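You operate a simulated robot arm through the tools that you are given. There is no shell and no other tool. Be economical: measure what you need, move in short steps, check, and stop when the job is done.

You are at the controls of a simulated robot arm. One attempt, no reset.

TASK
Put the small protector on top of the intake cover.

It is judged by the outcome, as a careful person would: the job done as asked, and still so three seconds after it is handed in. It fails if anything else is knocked over, pushed out of place, dropped, spilled or broken. Lids that push on must go on centred and level and be pressed home; caps that screw on are set level and turned clockwise until they are tight.

THE ROBOT
A 6-joint arm with a two-finger parallel gripper, fixed in place. Base frame: the origin is at the foot of the arm, x ahead of it, y to its left, z up; the work surface is at about z = 800. Lengths are in mm, angles in degrees, forces in N, time in s.
With the tool pointing down near the work surface it reaches from about 240 to 640 mm from the base axis. Its first joint turns from -66.0 to 66.0 degrees. Payload 2.7 kg.
The tool frame sits at the grasp point between the pads (the TCP): z along the fingers, y along the line on which they close. The tips reach 23 mm beyond it. The gripper opens to 94 mm. The fingers are 38 mm wide and 10 mm thick; the gripper's body (54 by 96 mm) begins 39 mm behind the TCP.
Orientation is that of the tool frame in the base frame, as a unit quaternion [w, x, y, z]. With the fingers straight down and closing along the base's y, the tool's x points along the base's -x, its y along +y and its z along -z.

THE INTERFACE
- The arm moves only by the tool step_arm. Its argument "rows" is a list of rows, each a list of 7 numbers: the shift along the tool's x, y, z in mm, then the turn, a rotation vector about the tool's x, y, z in degrees, then the opening in per cent of the stroke, from 0 (shut) to 100 (fully open). In form: [[x, y, z, ax, ay, az, hand], ...]. A call has 1 to 20 rows; each row shifts and turns the commanded pose from where the row before left it, along the tool's axes as they then stand. A row lasts 0.2 s, in which the tool goes at most 50 mm and 8.6 degrees; a call with a longer step from one row to the next is refused whole, and so is a gripper value outside its range. A pose out of reach is approached as far as the arm can. The call stops where the force on the tool passes 40 N (or 10 N more than at its start, if that is more) or the arm is blocked; 0.2 s more then pass. Each finger travels about 45 mm/s and halts on what it meets, pressing with about 33 N; the grip force reading is that of the motor and also rises with nothing between the fingers. The clock runs only during rows and for 0.2 s after the last one: add rows that do not move to give the fingers time. The reply holds the time, the measured pose of the TCP, the force on the tool along the base axes, the opening and the grip force, in the units named above and with some noise, and new pictures: "show" is both (left out), scene, wrist or none.
- Cameras (640 x 400 px; columns grow to the right, rows downward): "scene" is fixed at [75.4, -434.3, 1399.2]; the picture's right is [0.78, -0.62, 0.00], its down [-0.39, -0.49, -0.78] and it looks along [0.49, 0.61, -0.62] (base axes); focal length 356 px, centre (320, 200). "wrist" rides on the gripper at [86, 16, -75] in the tool frame; the picture's right is [-0.18, 0.98, 0.00], its down [-0.58, -0.11, -0.81] and it looks along [-0.79, -0.15, 0.59] (tool axes); focal length 243 px, centre (320, 200). There is no depth. A picture from a camera that has moved, and an enlarged one, comes with that camera's place and axes in the base frame and with its lens.
- enlarge(camera, box): a new picture of the part [left, top, right, bottom] of that camera's present view, enlarged. It takes no simulated time.
- finish_job(): hands the job in; it is judged then, once.

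Work in short steps. Places have to be worked out from the pictures, the camera data and where the tool is seen: move nearer, look again, correct. Check each grasp and each placing, and mend what went wrong. You have 90 turns and 170 pictures in all, those below and enlarged ones among them. Open the gripper and draw the arm clear of the work before you hand the job in, unless the task says otherwise; then end with one line.

The tools are called after "Call:" as name(argument=value, ...) on one line, values as JSON. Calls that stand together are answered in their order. step_arm: Moves the arm, as the interface text tells. Its arguments: {"type":"object","properties":{"rows":{"type":"array","items":{"type":"array","items":{"type":"number"}}},"show":{"type":"string","enum":["both","scene","wrist","none"]}},"required":["rows"]} The other tools are called the same way: enlarge (camera, box) takes an enlarged picture of a part of a camera's view; finish_job () hands the job in.

At the start:

```text
time: 0.0
ee_pos: [414.5, 150.1, 1077.7]
tool_rot: [0.002, 0.001, 1.0, 0.0]
ft_force: [-0.5, 0.1, -0.7]
finger_gap: 93.9
gripper_force: 0.1
```

scene: 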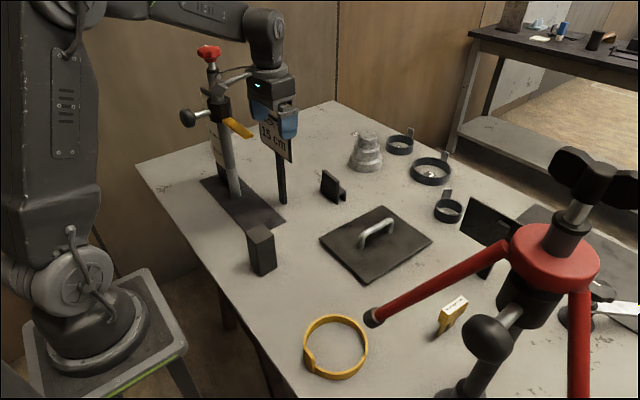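
wrist: 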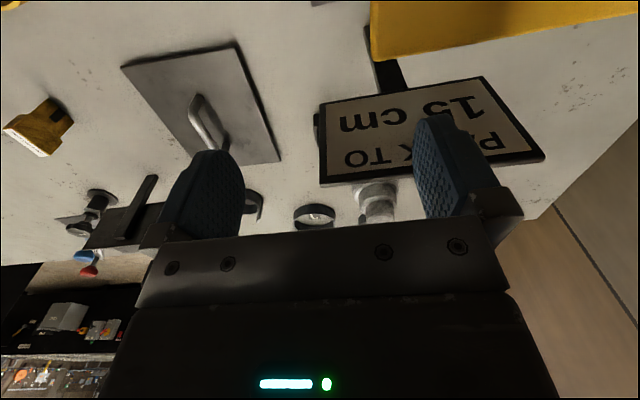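

I start by looking closer at the objects on the table to identify the protector and the intake cover.

Call:
enlarge(camera="scene", box=[310, 110, 480, 230])

Call:
enlarge(camera="scene", box=[220, 190, 480, 390])

Call:
enlarge(camera="scene", box=[430, 140, 640, 390])

Call:
enlarge(camera="scene", box=[150, 30, 350, 230])

Call:
enlarge(camera="wrist", box=[0, 20, 420, 280])

```text
3.33 times, centred on (395, 170) of scene
camera zoom: at [75.4, -434.3, 1399.2], right [0.78, -0.62, 0.0], down [-0.39, -0.49, -0.78], along [0.49, 0.61, -0.62], focal length 1188 px, centre (70, 300)
```

zoom: 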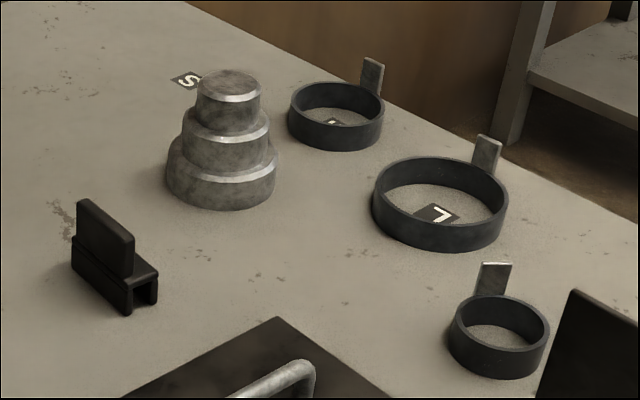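

```text
2.00 times, centred on (350, 290) of scene
camera zoom: at [75.4, -434.3, 1399.2], right [0.78, -0.62, 0.0], down [-0.39, -0.49, -0.78], along [0.49, 0.61, -0.62], focal length 713 px, centre (260, 20)
```

zoom: 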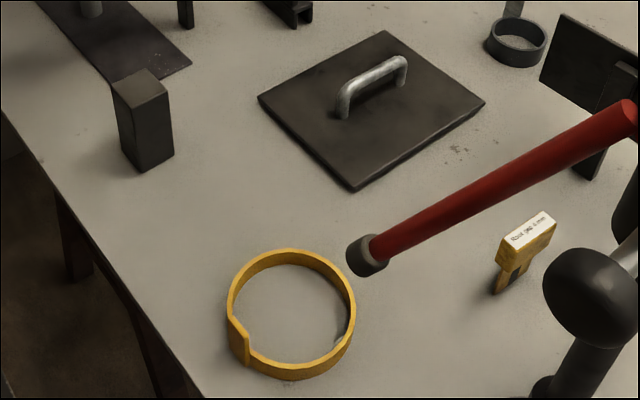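

```text
1.60 times, centred on (535, 265) of scene
camera zoom: at [75.4, -434.3, 1399.2], right [0.78, -0.62, 0.0], down [-0.39, -0.49, -0.78], along [0.49, 0.61, -0.62], focal length 570 px, centre (-24, 96)
```

zoom: 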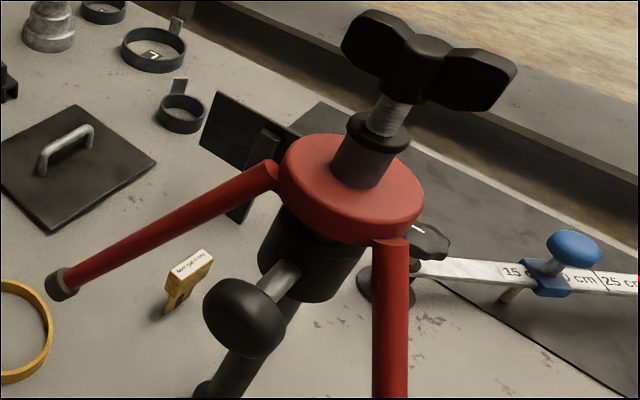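

```text
2.00 times, centred on (250, 130) of scene
camera zoom: at [75.4, -434.3, 1399.2], right [0.78, -0.62, 0.0], down [-0.39, -0.49, -0.78], along [0.49, 0.61, -0.62], focal length 713 px, centre (460, 340)
```

zoom: 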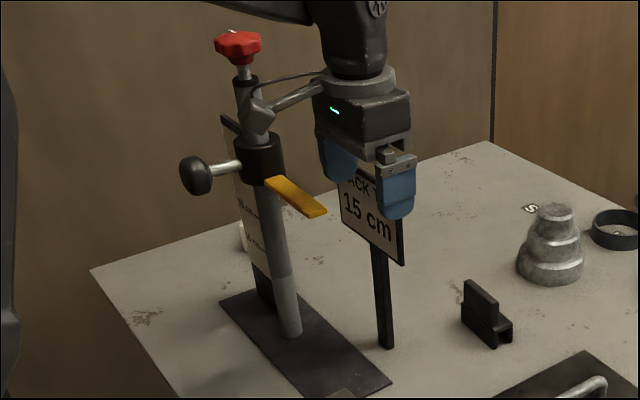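

```text
1.52 times, centred on (210, 150) of wrist
camera zoom: at [326.6, 166.5, 1151.2], right [0.18, 0.98, 0.0], down [0.58, -0.11, 0.81], along [0.79, -0.15, -0.59], focal length 370 px, centre (488, 276)
```

zoom: 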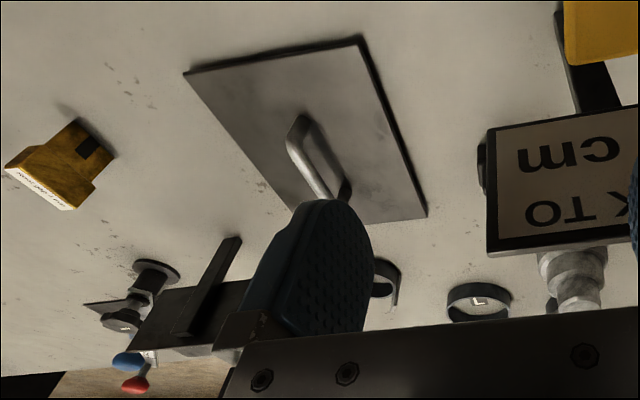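

I need better looks at the clip-like black part, the rings, and the paper on the post before deciding what is what.

Call:
enlarge(camera="scene", box=[300, 155, 364, 215])

Call:
enlarge(camera="scene", box=[190, 80, 310, 230])

Call:
enlarge(camera="scene", box=[340, 115, 400, 175])

Call:
enlarge(camera="scene", box=[425, 180, 525, 280])

Call:
enlarge(camera="scene", box=[540, 240, 640, 340])

Call:
enlarge(camera="scene", box=[420, 280, 480, 340])

```text
6.67 times, centred on (332, 185) of scene
camera zoom: at [75.4, -434.3, 1399.2], right [0.78, -0.62, 0.0], down [-0.39, -0.49, -0.78], along [0.49, 0.61, -0.62], focal length 2376 px, centre (240, 300)
```

zoom: 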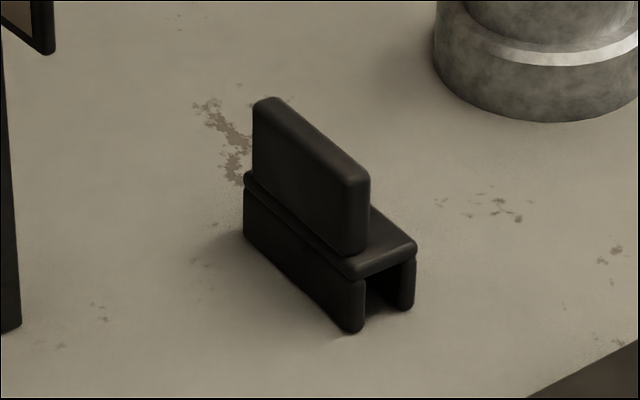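

```text
2.67 times, centred on (250, 155) of scene
camera zoom: at [75.4, -434.3, 1399.2], right [0.78, -0.62, 0.0], down [-0.39, -0.49, -0.78], along [0.49, 0.61, -0.62], focal length 950 px, centre (507, 320)
```

zoom: 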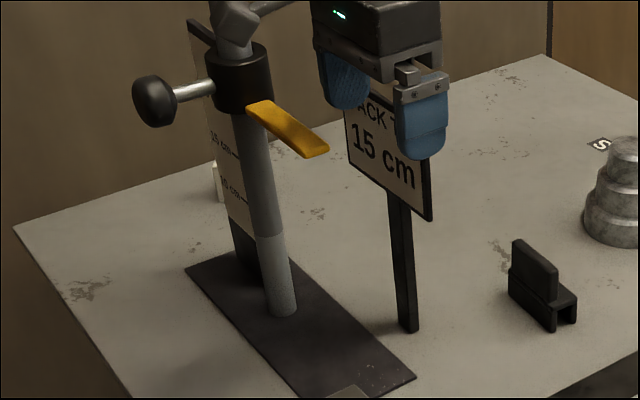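

```text
6.67 times, centred on (370, 145) of scene
camera zoom: at [75.4, -434.3, 1399.2], right [0.78, -0.62, 0.0], down [-0.39, -0.49, -0.78], along [0.49, 0.61, -0.62], focal length 2376 px, centre (-13, 567)
```

zoom: 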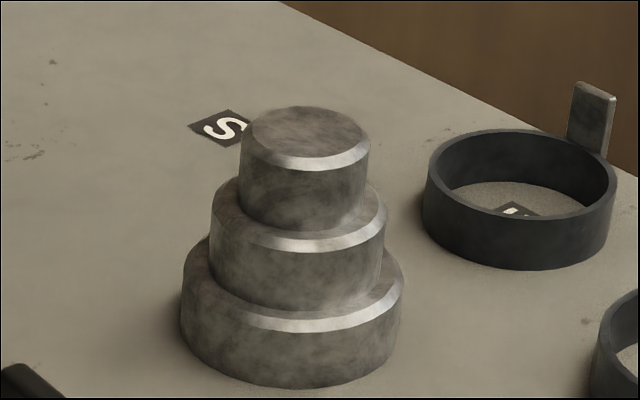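

```text
4.00 times, centred on (475, 230) of scene
camera zoom: at [75.4, -434.3, 1399.2], right [0.78, -0.62, 0.0], down [-0.39, -0.49, -0.78], along [0.49, 0.61, -0.62], focal length 1426 px, centre (-300, 80)
```

zoom: 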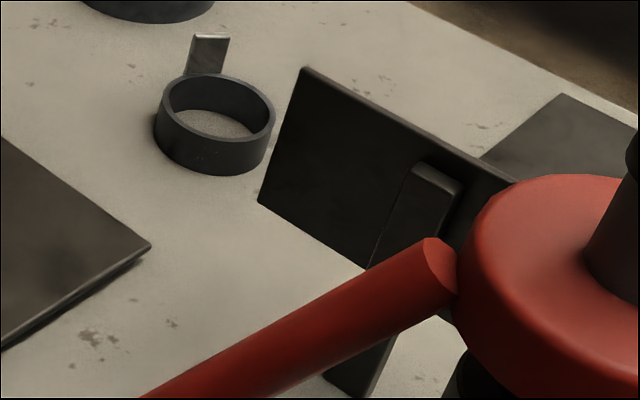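

```text
4.00 times, centred on (590, 290) of scene
camera zoom: at [75.4, -434.3, 1399.2], right [0.78, -0.62, 0.0], down [-0.39, -0.49, -0.78], along [0.49, 0.61, -0.62], focal length 1426 px, centre (-760, -160)
```

zoom: 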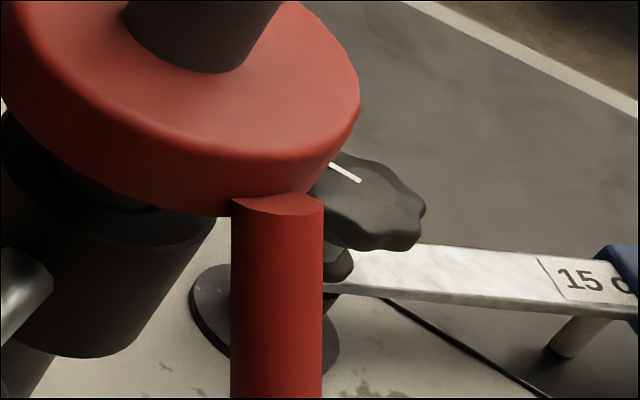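

```text
6.67 times, centred on (450, 310) of scene
camera zoom: at [75.4, -434.3, 1399.2], right [0.78, -0.62, 0.0], down [-0.39, -0.49, -0.78], along [0.49, 0.61, -0.62], focal length 2376 px, centre (-547, -533)
```

zoom: 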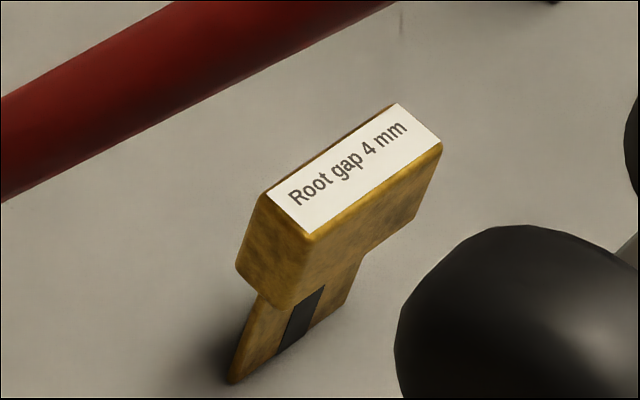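

The rings (S/M/L) and stepped piece come out at x≈770+, beyond reach, whereas the black clip (≈583,144), the plate with handle (≈549,−53) and others are in reach. I shift the wrist camera to −y at the same height for a better look.

Call:
step_arm(rows=[[0, -40, 0, 0, 0, 0, 100], [0, -40, 0, 0, 0, 0, 100], [0, -40, 0, 0, 0, 0, 100], [0, -30, 0, 0, 0, 0, 100]], show="both")

```text
time: 1.0
ee_pos: [415.1, 0.4, 1077.3]
tool_rot: [0.001, -0.001, 1.0, 0.0]
ft_force: [0.5, -0.3, -0.2]
finger_gap: 94.0
gripper_force: 0.0
camera wrist: at [327.0, 16.2, 1151.2], right [0.18, 0.98, 0.0], down [0.58, -0.11, 0.81], along [0.79, -0.15, -0.59], focal length 243 px, centre (320, 200)
```

scene: 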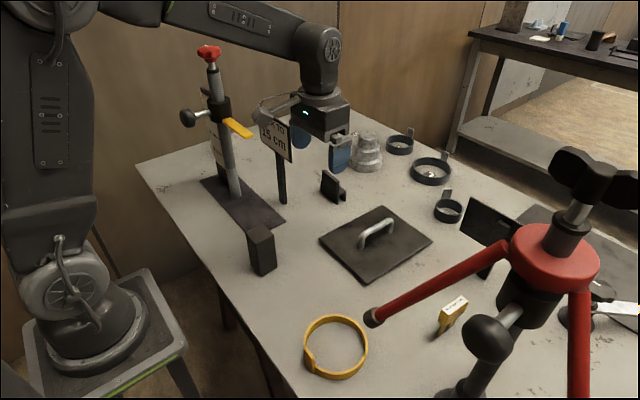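
wrist: 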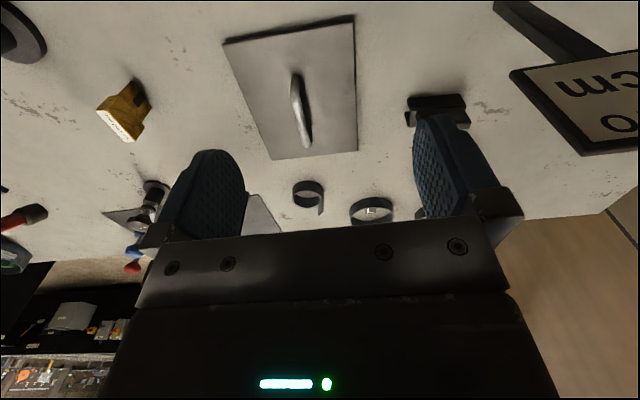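

The wrist view confirms the S ring at x≈772 (unless reached with a tilted tool). I turn the wrist camera towards −y to read the dark panel and see what is there.

Call:
step_arm(rows=[[0, 0, 0, 0, 0, 8, 100], [0, 0, 0, 0, 0, 8, 100], [0, 0, 0, 0, 0, 8, 100]], show="wrist")

Call:
enlarge(camera="wrist", box=[160, 60, 480, 260])

```text
time: 1.8
ee_pos: [414.0, 1.9, 1076.2]
tool_rot: [0.001, 0.209, 0.978, 0.001]
ft_force: [-0.1, -0.5, -0.1]
finger_gap: 94.0
gripper_force: 0.0
camera wrist: at [340.9, 50.7, 1151.2], right [0.57, 0.82, 0.0], down [0.48, -0.34, 0.81], along [0.66, -0.46, -0.59], focal length 243 px, centre (320, 200)
```

wrist: 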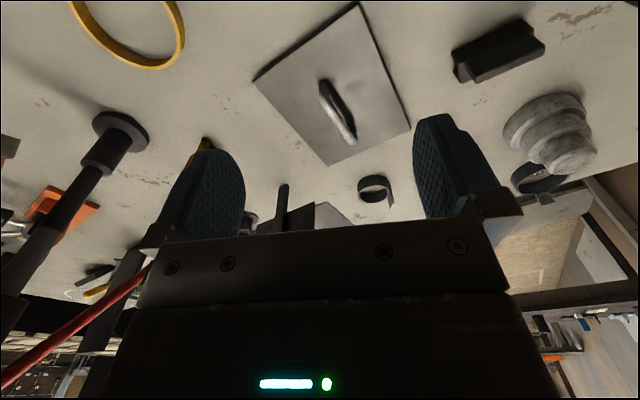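

```text
2.00 times, centred on (320, 160) of wrist
camera zoom: at [340.9, 50.7, 1151.2], right [0.57, 0.82, 0.0], down [0.48, -0.34, 0.81], along [0.66, -0.46, -0.59], focal length 485 px, centre (320, 280)
```

zoom: 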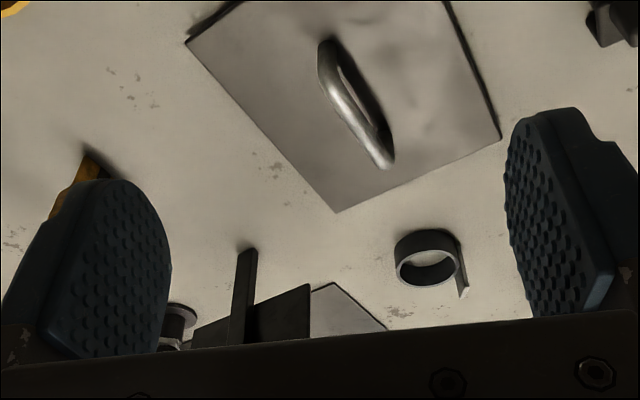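

The dark panel is blank from here. More objects (a black post, something orange) show at −y, so I turn further to survey that side.

Call:
step_arm(rows=[[0, 0, 0, 0, 0, 8, 100], [0, 0, 0, 0, 0, 8, 100], [0, 0, 0, 0, 0, 8, 100], [0, 0, 0, 0, 0, 8, 100]], show="wrist")

Call:
enlarge(camera="wrist", box=[0, 0, 420, 262])

```text
time: 2.8
ee_pos: [415.2, -0.8, 1077.5]
tool_rot: [0.0, 0.47, 0.883, 0.001]
ft_force: [1.0, 0.6, -0.7]
finger_gap: 94.2
gripper_force: 0.1
camera wrist: at [378.5, 81.1, 1150.9], right [0.92, 0.39, 0.0], down [0.23, -0.54, 0.81], along [0.32, -0.74, -0.59], focal length 243 px, centre (320, 200)
```

wrist: 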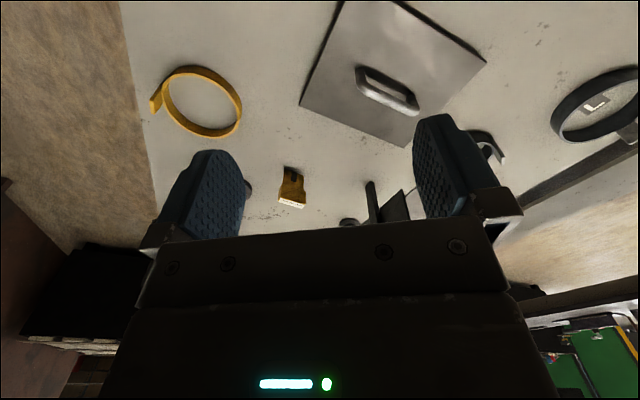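

```text
1.52 times, centred on (210, 131) of wrist
camera zoom: at [378.5, 81.1, 1150.9], right [0.92, 0.39, 0.0], down [0.23, -0.54, 0.81], along [0.32, -0.74, -0.59], focal length 370 px, centre (488, 305)
```

zoom: 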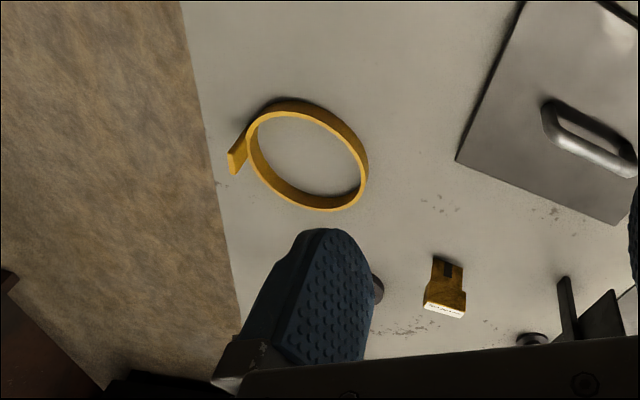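

I turn back and move towards the clip for a close look, keeping away from the sign.

Call:
step_arm(rows=[[0, 0, 0, 0, 0, -8, 100], [0, 0, 0, 0, 0, -8, 100], [0, 0, 0, 0, 0, -8, 100], [0, 0, 0, 0, 0, -8, 100], [0, 0, 0, 0, 0, -8, 100], [0, 0, 0, 0, 0, -8, 100], [0, 0, 0, 0, 0, -8, 100], [-20, 30, 40, 0, 0, 0, 100], [-20, 20, 40, 0, 0, 0, 100]], show="wrist")

Call:
enlarge(camera="wrist", box=[320, 60, 520, 190])

Call:
enlarge(camera="wrist", box=[160, 0, 420, 160])

Call:
enlarge(camera="scene", box=[230, 210, 310, 290])

```text
refused: row 8 steps farther than a row can; nothing moved
```

```text
3.08 times, centred on (420, 125) of wrist
camera zoom: at [378.5, 81.1, 1150.9], right [0.92, 0.39, 0.0], down [0.23, -0.54, 0.81], along [0.32, -0.74, -0.59], focal length 746 px, centre (12, 431)
```

zoom: 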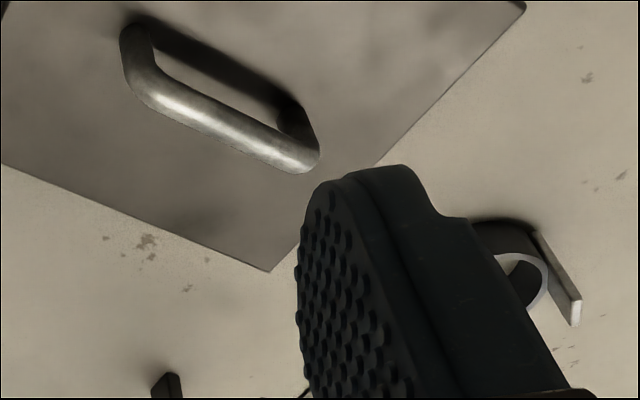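

```text
2.46 times, centred on (290, 80) of wrist
camera zoom: at [378.5, 81.1, 1150.9], right [0.92, 0.39, 0.0], down [0.23, -0.54, 0.81], along [0.32, -0.74, -0.59], focal length 597 px, centre (394, 495)
```

zoom: 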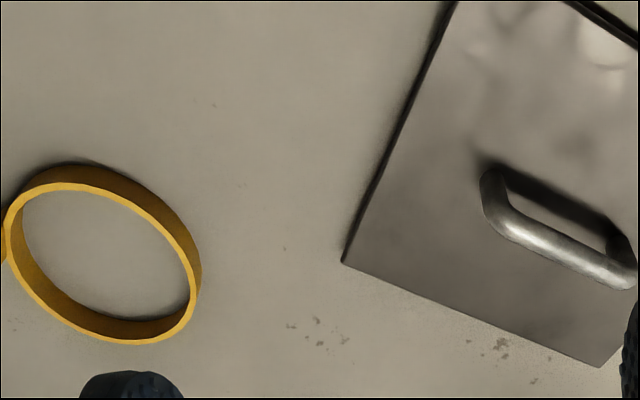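

```text
5.00 times, centred on (270, 250) of scene
camera zoom: at [75.4, -434.3, 1399.2], right [0.78, -0.62, 0.0], down [-0.39, -0.49, -0.78], along [0.49, 0.61, -0.62], focal length 1782 px, centre (570, -50)
```

zoom: 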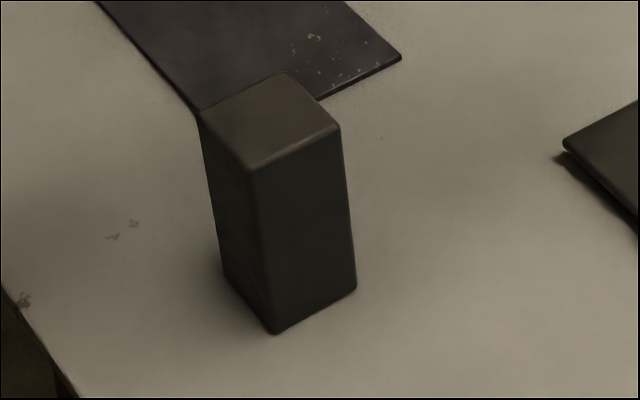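

The refused row exceeded 50 mm; I repeat with shorter shifts.

Call:
step_arm(rows=[[0, 0, 0, 0, 0, -8, 100], [0, 0, 0, 0, 0, -8, 100], [0, 0, 0, 0, 0, -8, 100], [0, 0, 0, 0, 0, -8, 100], [0, 0, 0, 0, 0, -8, 100], [0, 0, 0, 0, 0, -8, 100], [0, 0, 0, 0, 0, -8, 100], [-10, 20, 30, 0, 0, 0, 100], [-10, 20, 30, 0, 0, 0, 100], [-10, 10, 30, 0, 0, 0, 100]], show="wrist")

Call:
enlarge(camera="wrist", box=[340, 60, 540, 190])

Call:
enlarge(camera="wrist", box=[160, 0, 420, 230])

```text
time: 5.0
ee_pos: [446.5, 51.6, 988.4]
tool_rot: [0.001, 0.0, 1.0, 0.0]
ft_force: [-0.2, -0.1, -0.3]
finger_gap: 93.9
gripper_force: 0.0
camera wrist: at [357.9, 67.2, 1061.3], right [0.18, 0.98, 0.0], down [0.58, -0.11, 0.81], along [0.79, -0.15, -0.59], focal length 243 px, centre (320, 200)
```

wrist: 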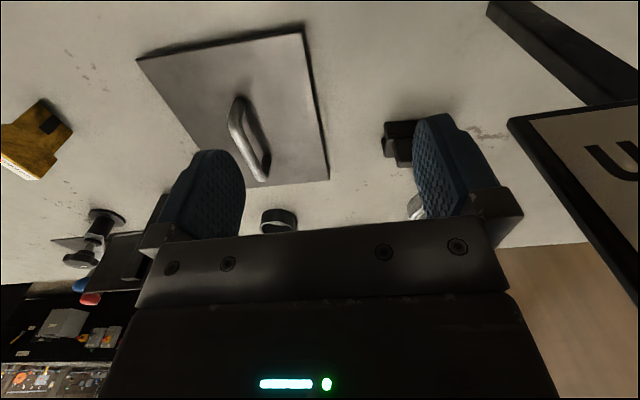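

```text
3.08 times, centred on (440, 125) of wrist
camera zoom: at [357.9, 67.2, 1061.3], right [0.18, 0.98, 0.0], down [0.58, -0.11, 0.81], along [0.79, -0.15, -0.59], focal length 746 px, centre (-49, 431)
```

zoom: 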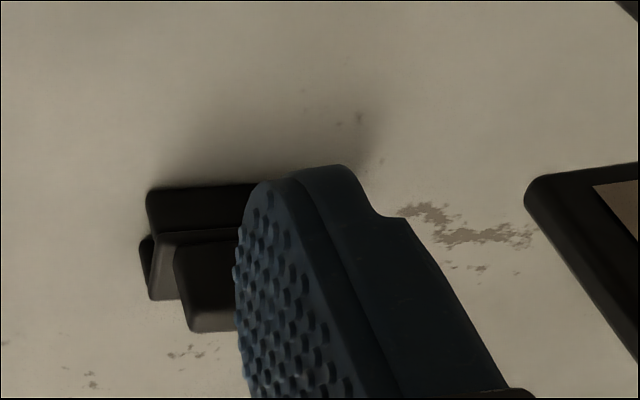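

```text
1.74 times, centred on (290, 115) of wrist
camera zoom: at [357.9, 67.2, 1061.3], right [0.18, 0.98, 0.0], down [0.58, -0.11, 0.81], along [0.79, -0.15, -0.59], focal length 422 px, centre (372, 348)
```

zoom: 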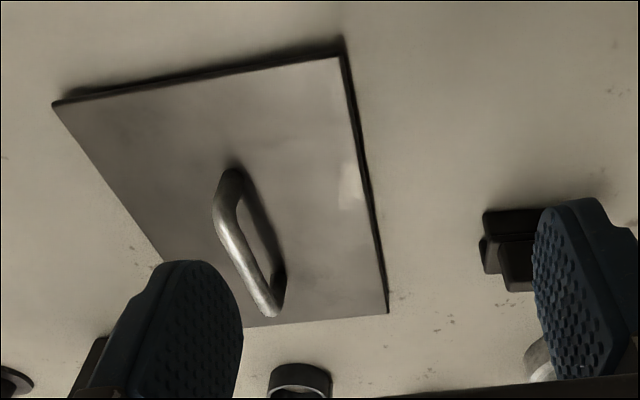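

The black clip (an inverted U-channel guard with a grip fin, long axis along y) at ≈(583,144) is the protector within reach, and the handled plate is the cover. I turn the tool +90° about base z, so it closes along x with the camera on the −y side, and move to x≈583.

Call:
step_arm(rows=[[0, 0, 0, 0, 0, -8.2, 100], [0, 0, 0, 0, 0, -8.2, 100], [0, 0, 0, 0, 0, -8.2, 100], [0, 0, 0, 0, 0, -8.2, 100], [0, 0, 0, 0, 0, -8.2, 100], [0, 0, 0, 0, 0, -8.2, 100], [0, 0, 0, 0, 0, -8.2, 100], [0, 0, 0, 0, 0, -8.2, 100], [0, 0, 0, 0, 0, -8.2, 100], [0, 0, 0, 0, 0, -8.2, 100], [0, 0, 0, 0, 0, -8, 100], [0, -35, 0, 0, 0, 0, 100], [0, -35, 0, 0, 0, 0, 100], [0, -35, 0, 0, 0, 0, 100], [40, -31, 0, 0, 0, 0, 100]], show="both")

```text
refused: row 15 steps farther than a row can; nothing moved
```

Same move with a shorter last shift (clip stays ahead of the camera).

Call:
step_arm(rows=[[0, 0, 0, 0, 0, -8.2, 100], [0, 0, 0, 0, 0, -8.2, 100], [0, 0, 0, 0, 0, -8.2, 100], [0, 0, 0, 0, 0, -8.2, 100], [0, 0, 0, 0, 0, -8.2, 100], [0, 0, 0, 0, 0, -8.2, 100], [0, 0, 0, 0, 0, -8.2, 100], [0, 0, 0, 0, 0, -8.2, 100], [0, 0, 0, 0, 0, -8.2, 100], [0, 0, 0, 0, 0, -8.2, 100], [0, 0, 0, 0, 0, -8, 100], [0, -35, 0, 0, 0, 0, 100], [0, -35, 0, 0, 0, 0, 100], [0, -35, 0, 0, 0, 0, 100], [20, -31, 0, 0, 0, 0, 100], [20, 0, 0, 0, 0, 0, 100]], show="both")

```text
time: 8.4
ee_pos: [581.5, 10.1, 988.4]
tool_rot: [0.0, 0.707, -0.707, 0.0]
ft_force: [-0.4, 0.1, 0.2]
finger_gap: 94.1
gripper_force: 0.1
camera wrist: at [563.8, -76.2, 1061.4], right [-0.98, 0.18, 0.0], down [0.11, 0.58, 0.81], along [0.15, 0.79, -0.59], focal length 243 px, centre (320, 200)
```

scene: 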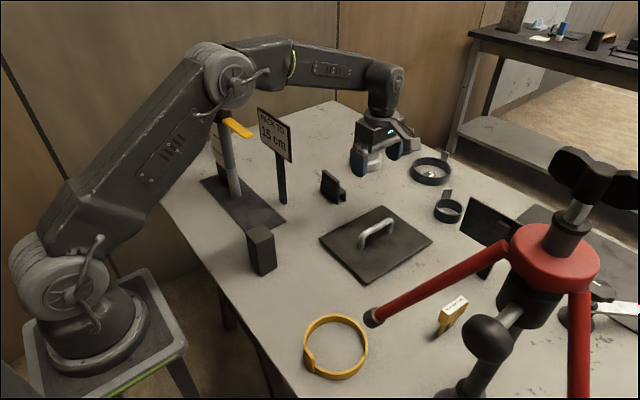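
wrist: 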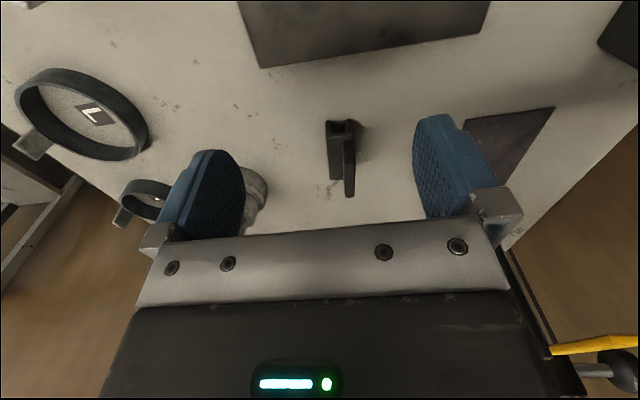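

The clip is ahead between the fingers; I enlarge it to locate the fin.

Call:
enlarge(camera="wrist", box=[290, 100, 400, 210])

Call:
enlarge(camera="scene", box=[310, 160, 360, 210])

```text
3.64 times, centred on (345, 155) of wrist
camera zoom: at [563.8, -76.2, 1061.4], right [-0.98, 0.18, 0.0], down [0.11, 0.58, 0.81], along [0.15, 0.79, -0.59], focal length 882 px, centre (229, 364)
```

zoom: 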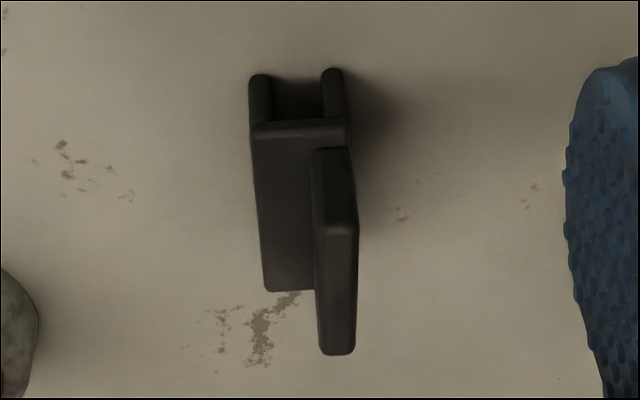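

```text
8.00 times, centred on (335, 185) of scene
camera zoom: at [75.4, -434.2, 1399.2], right [0.78, -0.62, 0.0], down [-0.39, -0.49, -0.78], along [0.49, 0.61, -0.62], focal length 2851 px, centre (200, 320)
```

zoom: 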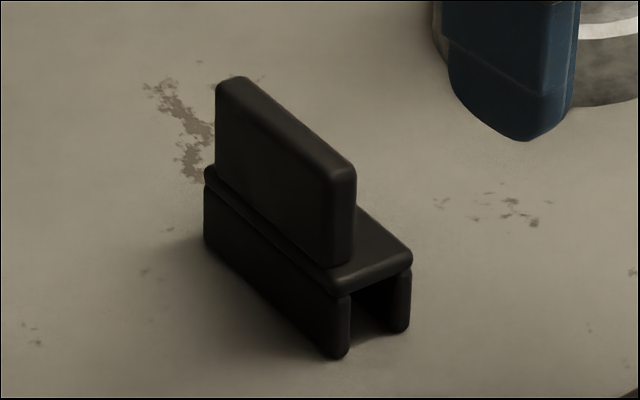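

The clip spans x≈560–592, y≈112–185; its fin is on the −x side at x≈570, y≈115–177, top z≈872, yawed about −4°. I move above the fin with the tips still above its top, turning slightly to match.

Call:
step_arm(rows=[[-34, 2, 0, 0, 0, 1.5, 100], [-34, 2, 0, 0, 0, 2, 100], [-34, 2, 0, 0, 0, 0, 100], [-34, 2, 10, 0, 0, 0, 100], [0, 0, 30, 0, 0, 0, 100], [0, 0, 18, 0, 0, 0, 100]], show="both")

Call:
enlarge(camera="wrist", box=[230, 0, 450, 138])

Call:
enlarge(camera="scene", box=[295, 140, 375, 210])

```text
time: 9.8
ee_pos: [577.9, 147.7, 929.0]
tool_rot: [0.001, -0.685, 0.729, 0.0]
ft_force: [-0.8, 0.0, -0.1]
finger_gap: 94.2
gripper_force: 0.1
camera wrist: at [555.1, 61.6, 1003.1], right [-0.97, 0.24, 0.0], down [0.14, 0.57, 0.81], along [0.2, 0.78, -0.59], focal length 243 px, centre (320, 200)
```

scene: 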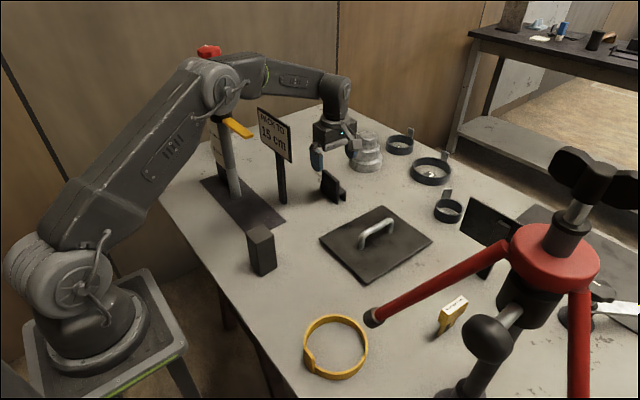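
wrist: 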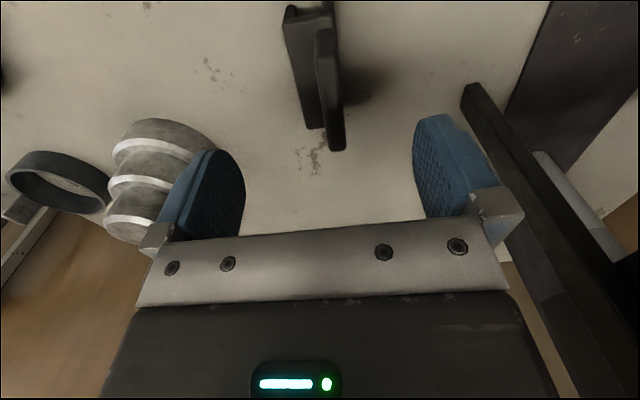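

```text
2.90 times, centred on (340, 69) of wrist
camera zoom: at [555.1, 61.6, 1003.1], right [-0.97, 0.24, 0.0], down [0.14, 0.57, 0.81], along [0.2, 0.78, -0.59], focal length 703 px, centre (262, 580)
```

zoom: 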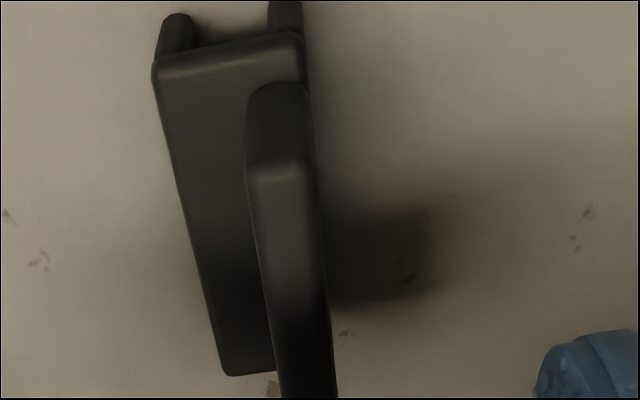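

```text
5.71 times, centred on (335, 175) of scene
camera zoom: at [75.4, -434.2, 1399.2], right [0.78, -0.62, 0.0], down [-0.39, -0.49, -0.78], along [0.49, 0.61, -0.62], focal length 2037 px, centre (234, 343)
```

zoom: 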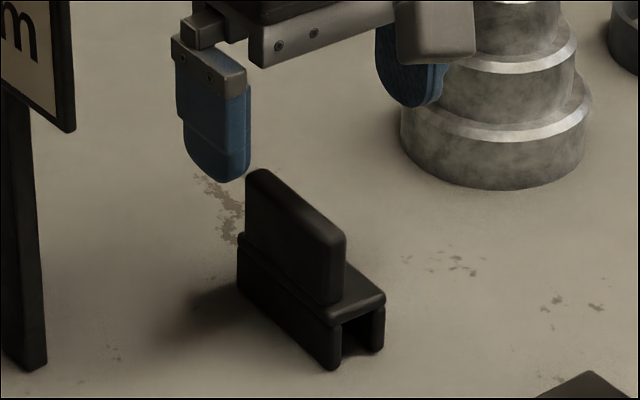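

The fin is centred at about (569,148) with yaw ≈5.5°, the tool is at x=578. I correct by −9 mm in x and 2° yaw, then descend to z≈862 (tips ≈839, above the clip's shelf).

Call:
step_arm(rows=[[0, 9, 0, 0, 0, 2, 100], [0, 0, 20, 0, 0, 0, 100], [0, 0, 20, 0, 0, 0, 100], [0, 0, 17, 0, 0, 0, 100], [0, 0, 10, 0, 0, 0, 100]], show="both")

Call:
enlarge(camera="scene", box=[295, 140, 375, 210])

```text
time: 11.0
ee_pos: [568.7, 147.1, 863.0]
tool_rot: [0.002, -0.673, 0.74, 0.001]
ft_force: [-0.4, 0.2, 1.1]
finger_gap: 94.1
gripper_force: 0.0
camera wrist: at [543.7, 62.9, 935.9], right [-0.96, 0.28, 0.0], down [0.16, 0.57, 0.81], along [0.22, 0.78, -0.59], focal length 243 px, centre (320, 200)
```

scene: 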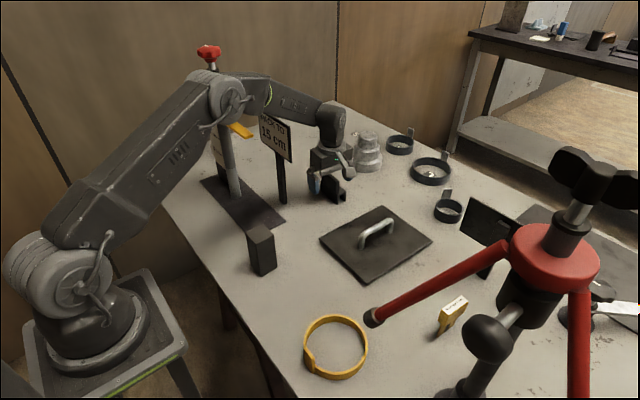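
wrist: 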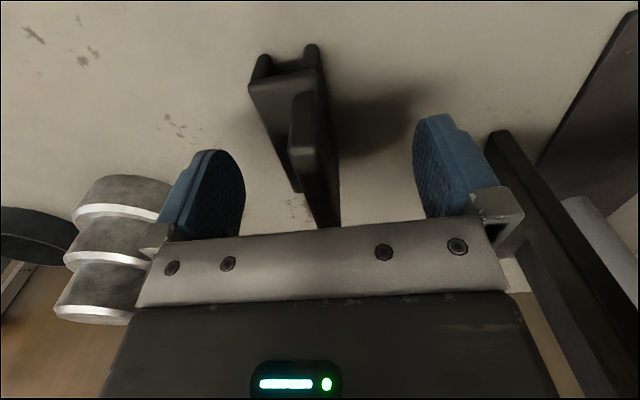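

```text
5.71 times, centred on (335, 175) of scene
camera zoom: at [75.4, -434.3, 1399.2], right [0.78, -0.62, 0.0], down [-0.39, -0.49, -0.78], along [0.49, 0.61, -0.62], focal length 2037 px, centre (234, 343)
```

zoom: 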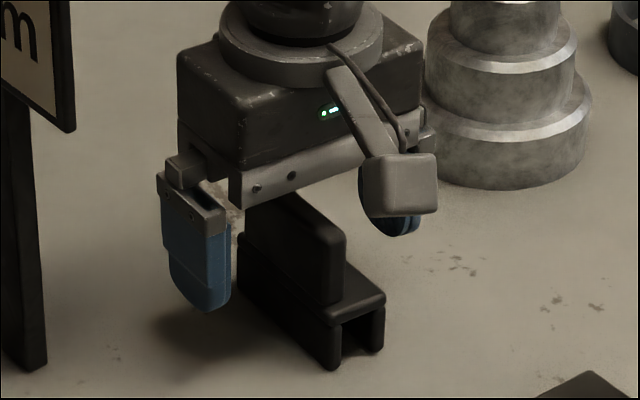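

The fin sits between the fingers and the tips are near shelf level without contact. I close the gripper.

Call:
step_arm(rows=[[0, 0, 0, 0, 0, 0, 50], [0, 0, 0, 0, 0, 0, 25], [0, 0, 0, 0, 0, 0, 0], [0, 0, 0, 0, 0, 0, 0], [0, 0, 0, 0, 0, 0, 0], [0, 0, 0, 0, 0, 0, 0], [0, 0, 0, 0, 0, 0, 0], [0, 0, 0, 0, 0, 0, 0]], show="wrist")

Call:
enlarge(camera="scene", box=[295, 140, 375, 210])

```text
time: 12.8
ee_pos: [569.0, 148.5, 861.8]
tool_rot: [0.0, -0.672, 0.74, 0.001]
ft_force: [0.6, -0.4, 2.2]
finger_gap: 13.1
gripper_force: 32.7
camera wrist: at [543.6, 62.9, 936.2], right [-0.96, 0.28, 0.0], down [0.16, 0.57, 0.81], along [0.22, 0.78, -0.59], focal length 243 px, centre (320, 200)
```

wrist: 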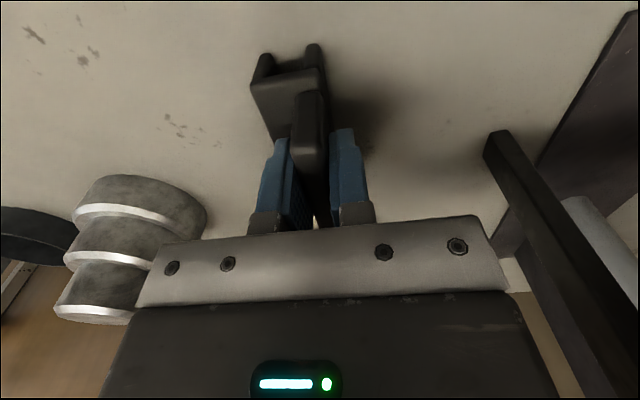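

```text
5.71 times, centred on (335, 175) of scene
camera zoom: at [75.4, -434.3, 1399.2], right [0.78, -0.62, 0.0], down [-0.39, -0.49, -0.78], along [0.49, 0.61, -0.62], focal length 2037 px, centre (234, 343)
```

zoom: 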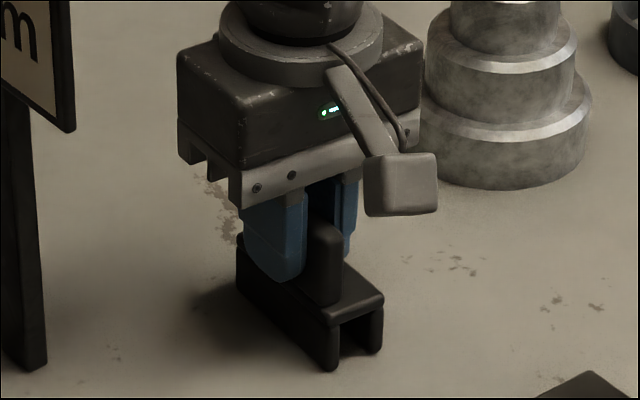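

Grip is solid (13 mm gap, 33 N). I lift 90 mm, move towards the cover away from the sign, and rotate back to yaw 0 so that the clip lies along x.

Call:
step_arm(rows=[[0, 0, -10, 0, 0, 0, 0], [0, 0, -25, 0, 0, 0, 0], [0, 0, -30, 0, 0, 0, 0], [0, 0, -30, 0, 0, 0, 0], [30, 0, 0, 0, 0, 0, 0], [30, 0, 0, 0, 0, 0, 0], [30, 0, 0, 0, 0, 0, 0]], show="both")

```text
time: 14.4
ee_pos: [559.3, 58.0, 957.3]
tool_rot: [0.002, -0.672, 0.741, 0.0]
ft_force: [-0.5, -0.1, -0.6]
finger_gap: 13.3
gripper_force: 33.2
camera wrist: at [533.3, -27.2, 1031.6], right [-0.96, 0.28, 0.0], down [0.16, 0.57, 0.81], along [0.22, 0.78, -0.59], focal length 243 px, centre (320, 200)
```

scene: 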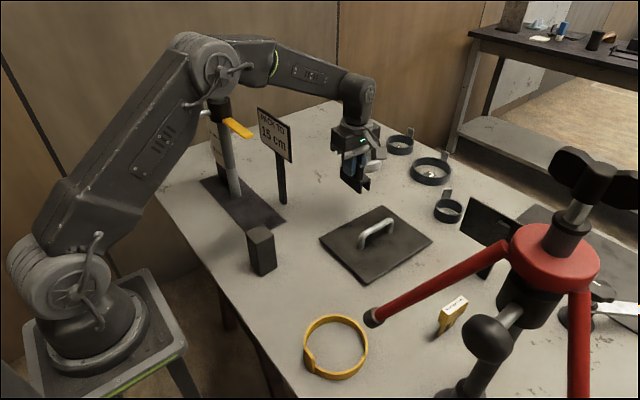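
wrist: 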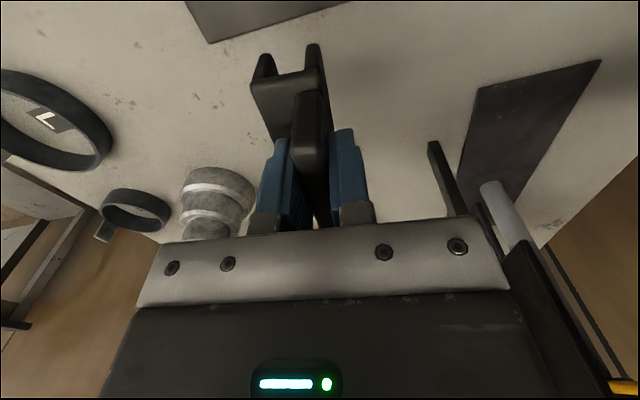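

The clip is held level with its legs down. I rotate back to yaw 0 at this height.

Call:
step_arm(rows=[[0, 0, 0, 0, 0, 8.4, 0], [0, 0, 0, 0, 0, 8.4, 0], [0, 0, 0, 0, 0, 8.4, 0], [0, 0, 0, 0, 0, 8.4, 0], [0, 0, 0, 0, 0, 8.4, 0], [0, 0, 0, 0, 0, 8.4, 0], [0, 0, 0, 0, 0, 8.4, 0], [0, 0, 0, 0, 0, 8.4, 0], [0, 0, 0, 0, 0, 8.4, 0], [0, 0, 0, 0, 0, 8.4, 0], [0, 0, 0, 0, 0, 0, 0]], show="both")

Call:
enlarge(camera="scene", box=[310, 150, 440, 290])

```text
time: 16.8
ee_pos: [558.3, 58.1, 957.7]
tool_rot: [0.001, -0.004, 1.0, 0.0]
ft_force: [0.0, -0.3, -0.9]
finger_gap: 12.9
gripper_force: 33.5
camera wrist: at [472.0, 73.1, 1031.4], right [0.18, 0.98, 0.0], down [0.58, -0.11, 0.81], along [0.79, -0.14, -0.59], focal length 243 px, centre (320, 200)
```

scene: 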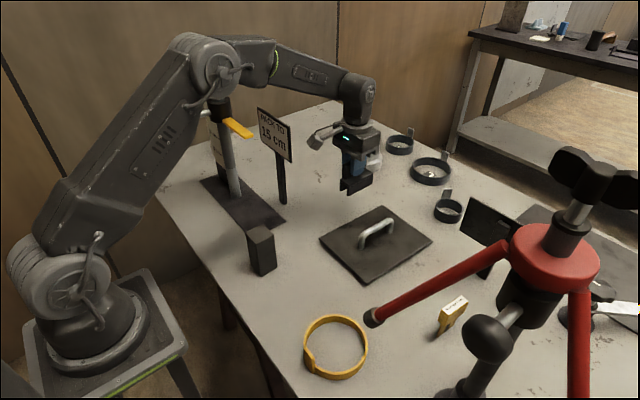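
wrist: 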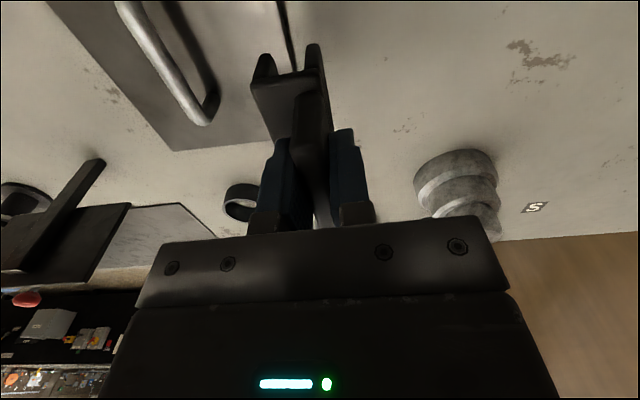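

```text
2.86 times, centred on (375, 220) of scene
camera zoom: at [75.4, -434.3, 1399.2], right [0.78, -0.62, 0.0], down [-0.39, -0.49, -0.78], along [0.49, 0.61, -0.62], focal length 1018 px, centre (163, 143)
```

zoom: 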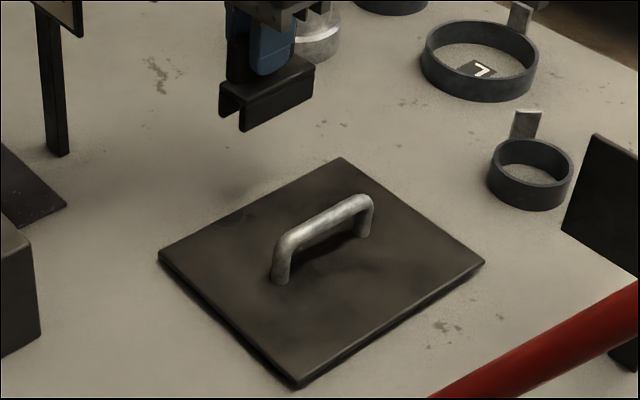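

Combining scene and wrist views, the cover spans x≈440–645, y≈−132…31, with the handle along y≈−52. I move the clip over the free strip (TCP ≈(542, 1)) and lower partway.

Call:
step_arm(rows=[[8, -29, 0, 0, 0, 0, 0], [8, -28, 0, 0, 0, 0, 0], [0, 0, 25, 0, 0, 0, 0], [0, 0, 25, 0, 0, 0, 0], [0, 0, 15, 0, 0, 0, 0]], show="both")

Call:
enlarge(camera="scene", box=[310, 160, 440, 290])

```text
time: 18.0
ee_pos: [545.5, 1.1, 891.8]
tool_rot: [0.0, -0.005, 1.0, 0.001]
ft_force: [0.5, -0.5, -1.1]
finger_gap: 13.2
gripper_force: 33.0
camera wrist: at [456.8, 15.8, 965.8], right [0.17, 0.98, 0.0], down [0.58, -0.1, 0.81], along [0.79, -0.14, -0.59], focal length 243 px, centre (320, 200)
```

scene: 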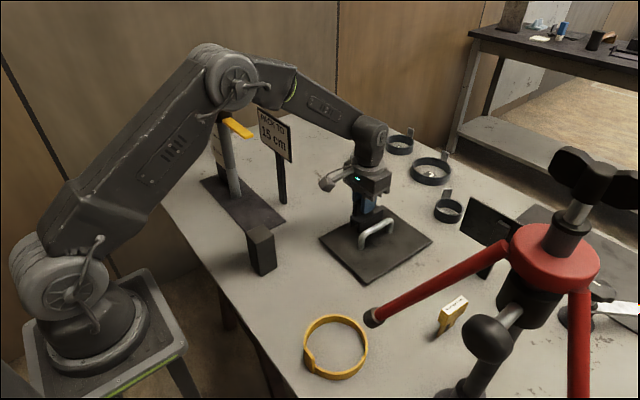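
wrist: 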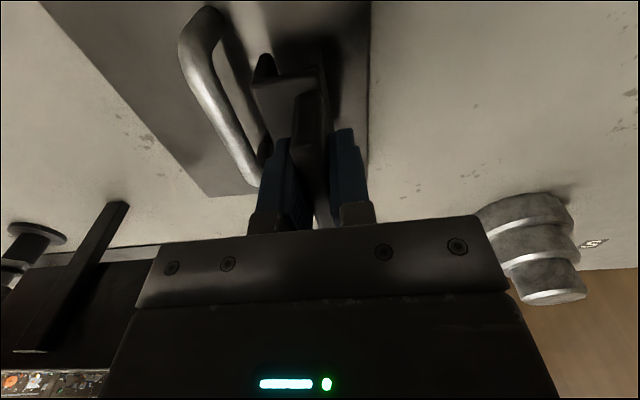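

```text
3.08 times, centred on (375, 225) of scene
camera zoom: at [75.4, -434.3, 1399.2], right [0.78, -0.62, 0.0], down [-0.39, -0.49, -0.78], along [0.49, 0.61, -0.62], focal length 1097 px, centre (151, 123)
```

zoom: 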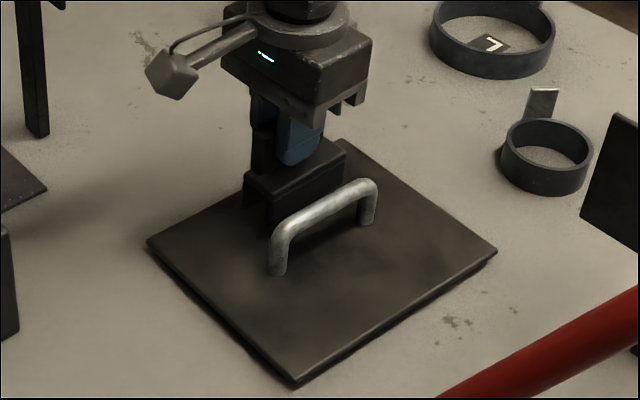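

The clip hangs between the handle and the cover's edge. I lower in small steps, watching for contact force.

Call:
step_arm(rows=[[0, 0, 8, 0, 0, 0, 0], [0, 0, 6, 0, 0, 0, 0], [0, 0, 3, 0, 0, 0, 0], [0, 0, 0, 0, 0, 0, 0]], show="none")

```text
time: 19.0
ee_pos: [544.7, 1.3, 875.7]
tool_rot: [0.001, -0.005, 1.0, 0.0]
ft_force: [-2.9, 0.1, 8.0]
finger_gap: 13.2
gripper_force: 32.7
```

An 8 N upward force suggests contact at z≈875; I check the pictures.

Call:
step_arm(rows=[[0, 0, 0, 0, 0, 0, 0]], show="wrist")

Call:
enlarge(camera="scene", box=[330, 180, 410, 260])

```text
time: 19.4
ee_pos: [545.1, 2.1, 877.6]
tool_rot: [0.002, -0.004, 1.0, 0.0]
ft_force: [-1.5, 0.2, 9.6]
finger_gap: 12.9
gripper_force: 32.9
camera wrist: at [456.9, 15.7, 950.0], right [0.17, 0.98, 0.0], down [0.58, -0.1, 0.81], along [0.8, -0.14, -0.59], focal length 243 px, centre (320, 200)
```

wrist: 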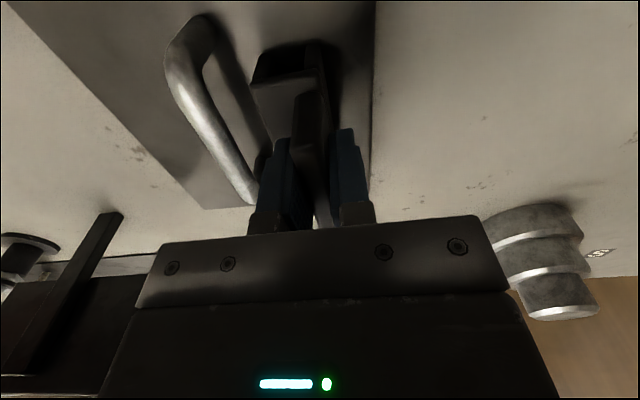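

```text
5.00 times, centred on (370, 220) of scene
camera zoom: at [75.2, -434.3, 1399.2], right [0.78, -0.62, 0.0], down [-0.39, -0.49, -0.78], along [0.49, 0.61, -0.62], focal length 1782 px, centre (70, 100)
```

zoom: 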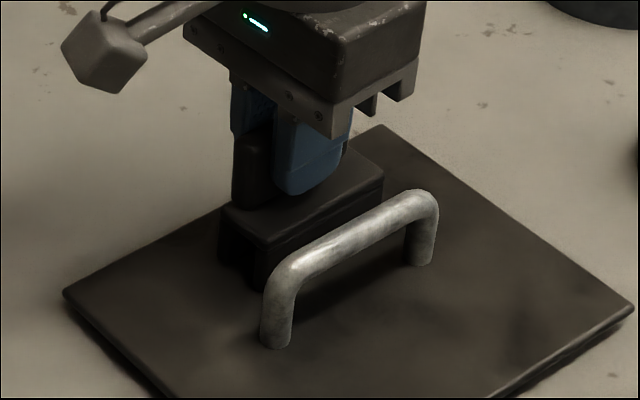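

The clip's legs rest on the plate. I open the fingers slightly, give them time, and then look before rising.

Call:
step_arm(rows=[[0, 0, -1, 0, 0, 0, 0], [0, 0, 0, 0, 0, 0, 18], [0, 0, 0, 0, 0, 0, 24], [0, 0, 0, 0, 0, 0, 30], [0, 0, 0, 0, 0, 0, 30]], show="wrist")

Call:
enlarge(camera="scene", box=[330, 180, 410, 260])

```text
time: 20.6
ee_pos: [545.3, 0.1, 876.9]
tool_rot: [0.001, -0.004, 1.0, 0.0]
ft_force: [-0.4, -0.4, -0.8]
finger_gap: 28.1
gripper_force: 0.0
camera wrist: at [456.9, 15.8, 950.7], right [0.17, 0.98, 0.0], down [0.58, -0.1, 0.81], along [0.79, -0.14, -0.59], focal length 243 px, centre (320, 200)
```

wrist: 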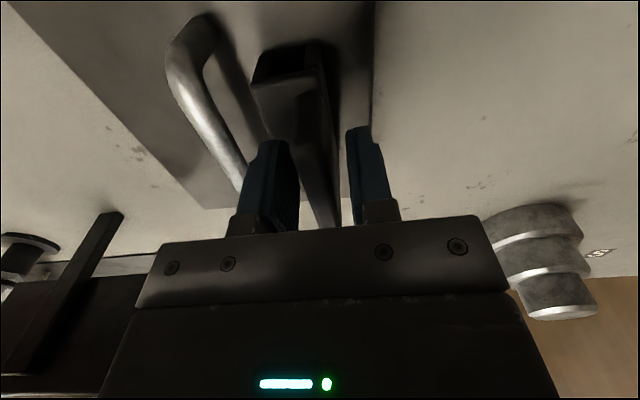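

```text
5.00 times, centred on (370, 220) of scene
camera zoom: at [75.4, -434.3, 1399.2], right [0.78, -0.62, 0.0], down [-0.39, -0.49, -0.78], along [0.49, 0.61, -0.62], focal length 1782 px, centre (70, 100)
```

zoom: 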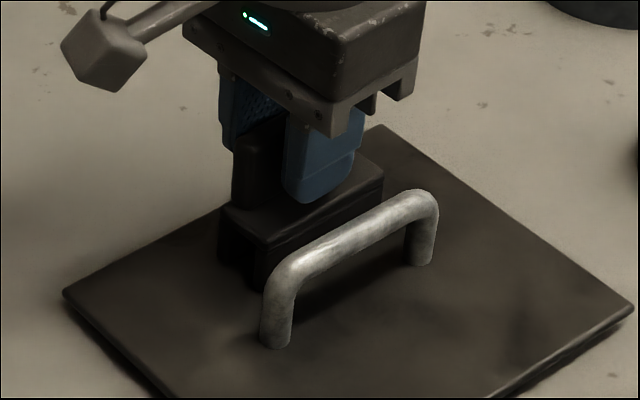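

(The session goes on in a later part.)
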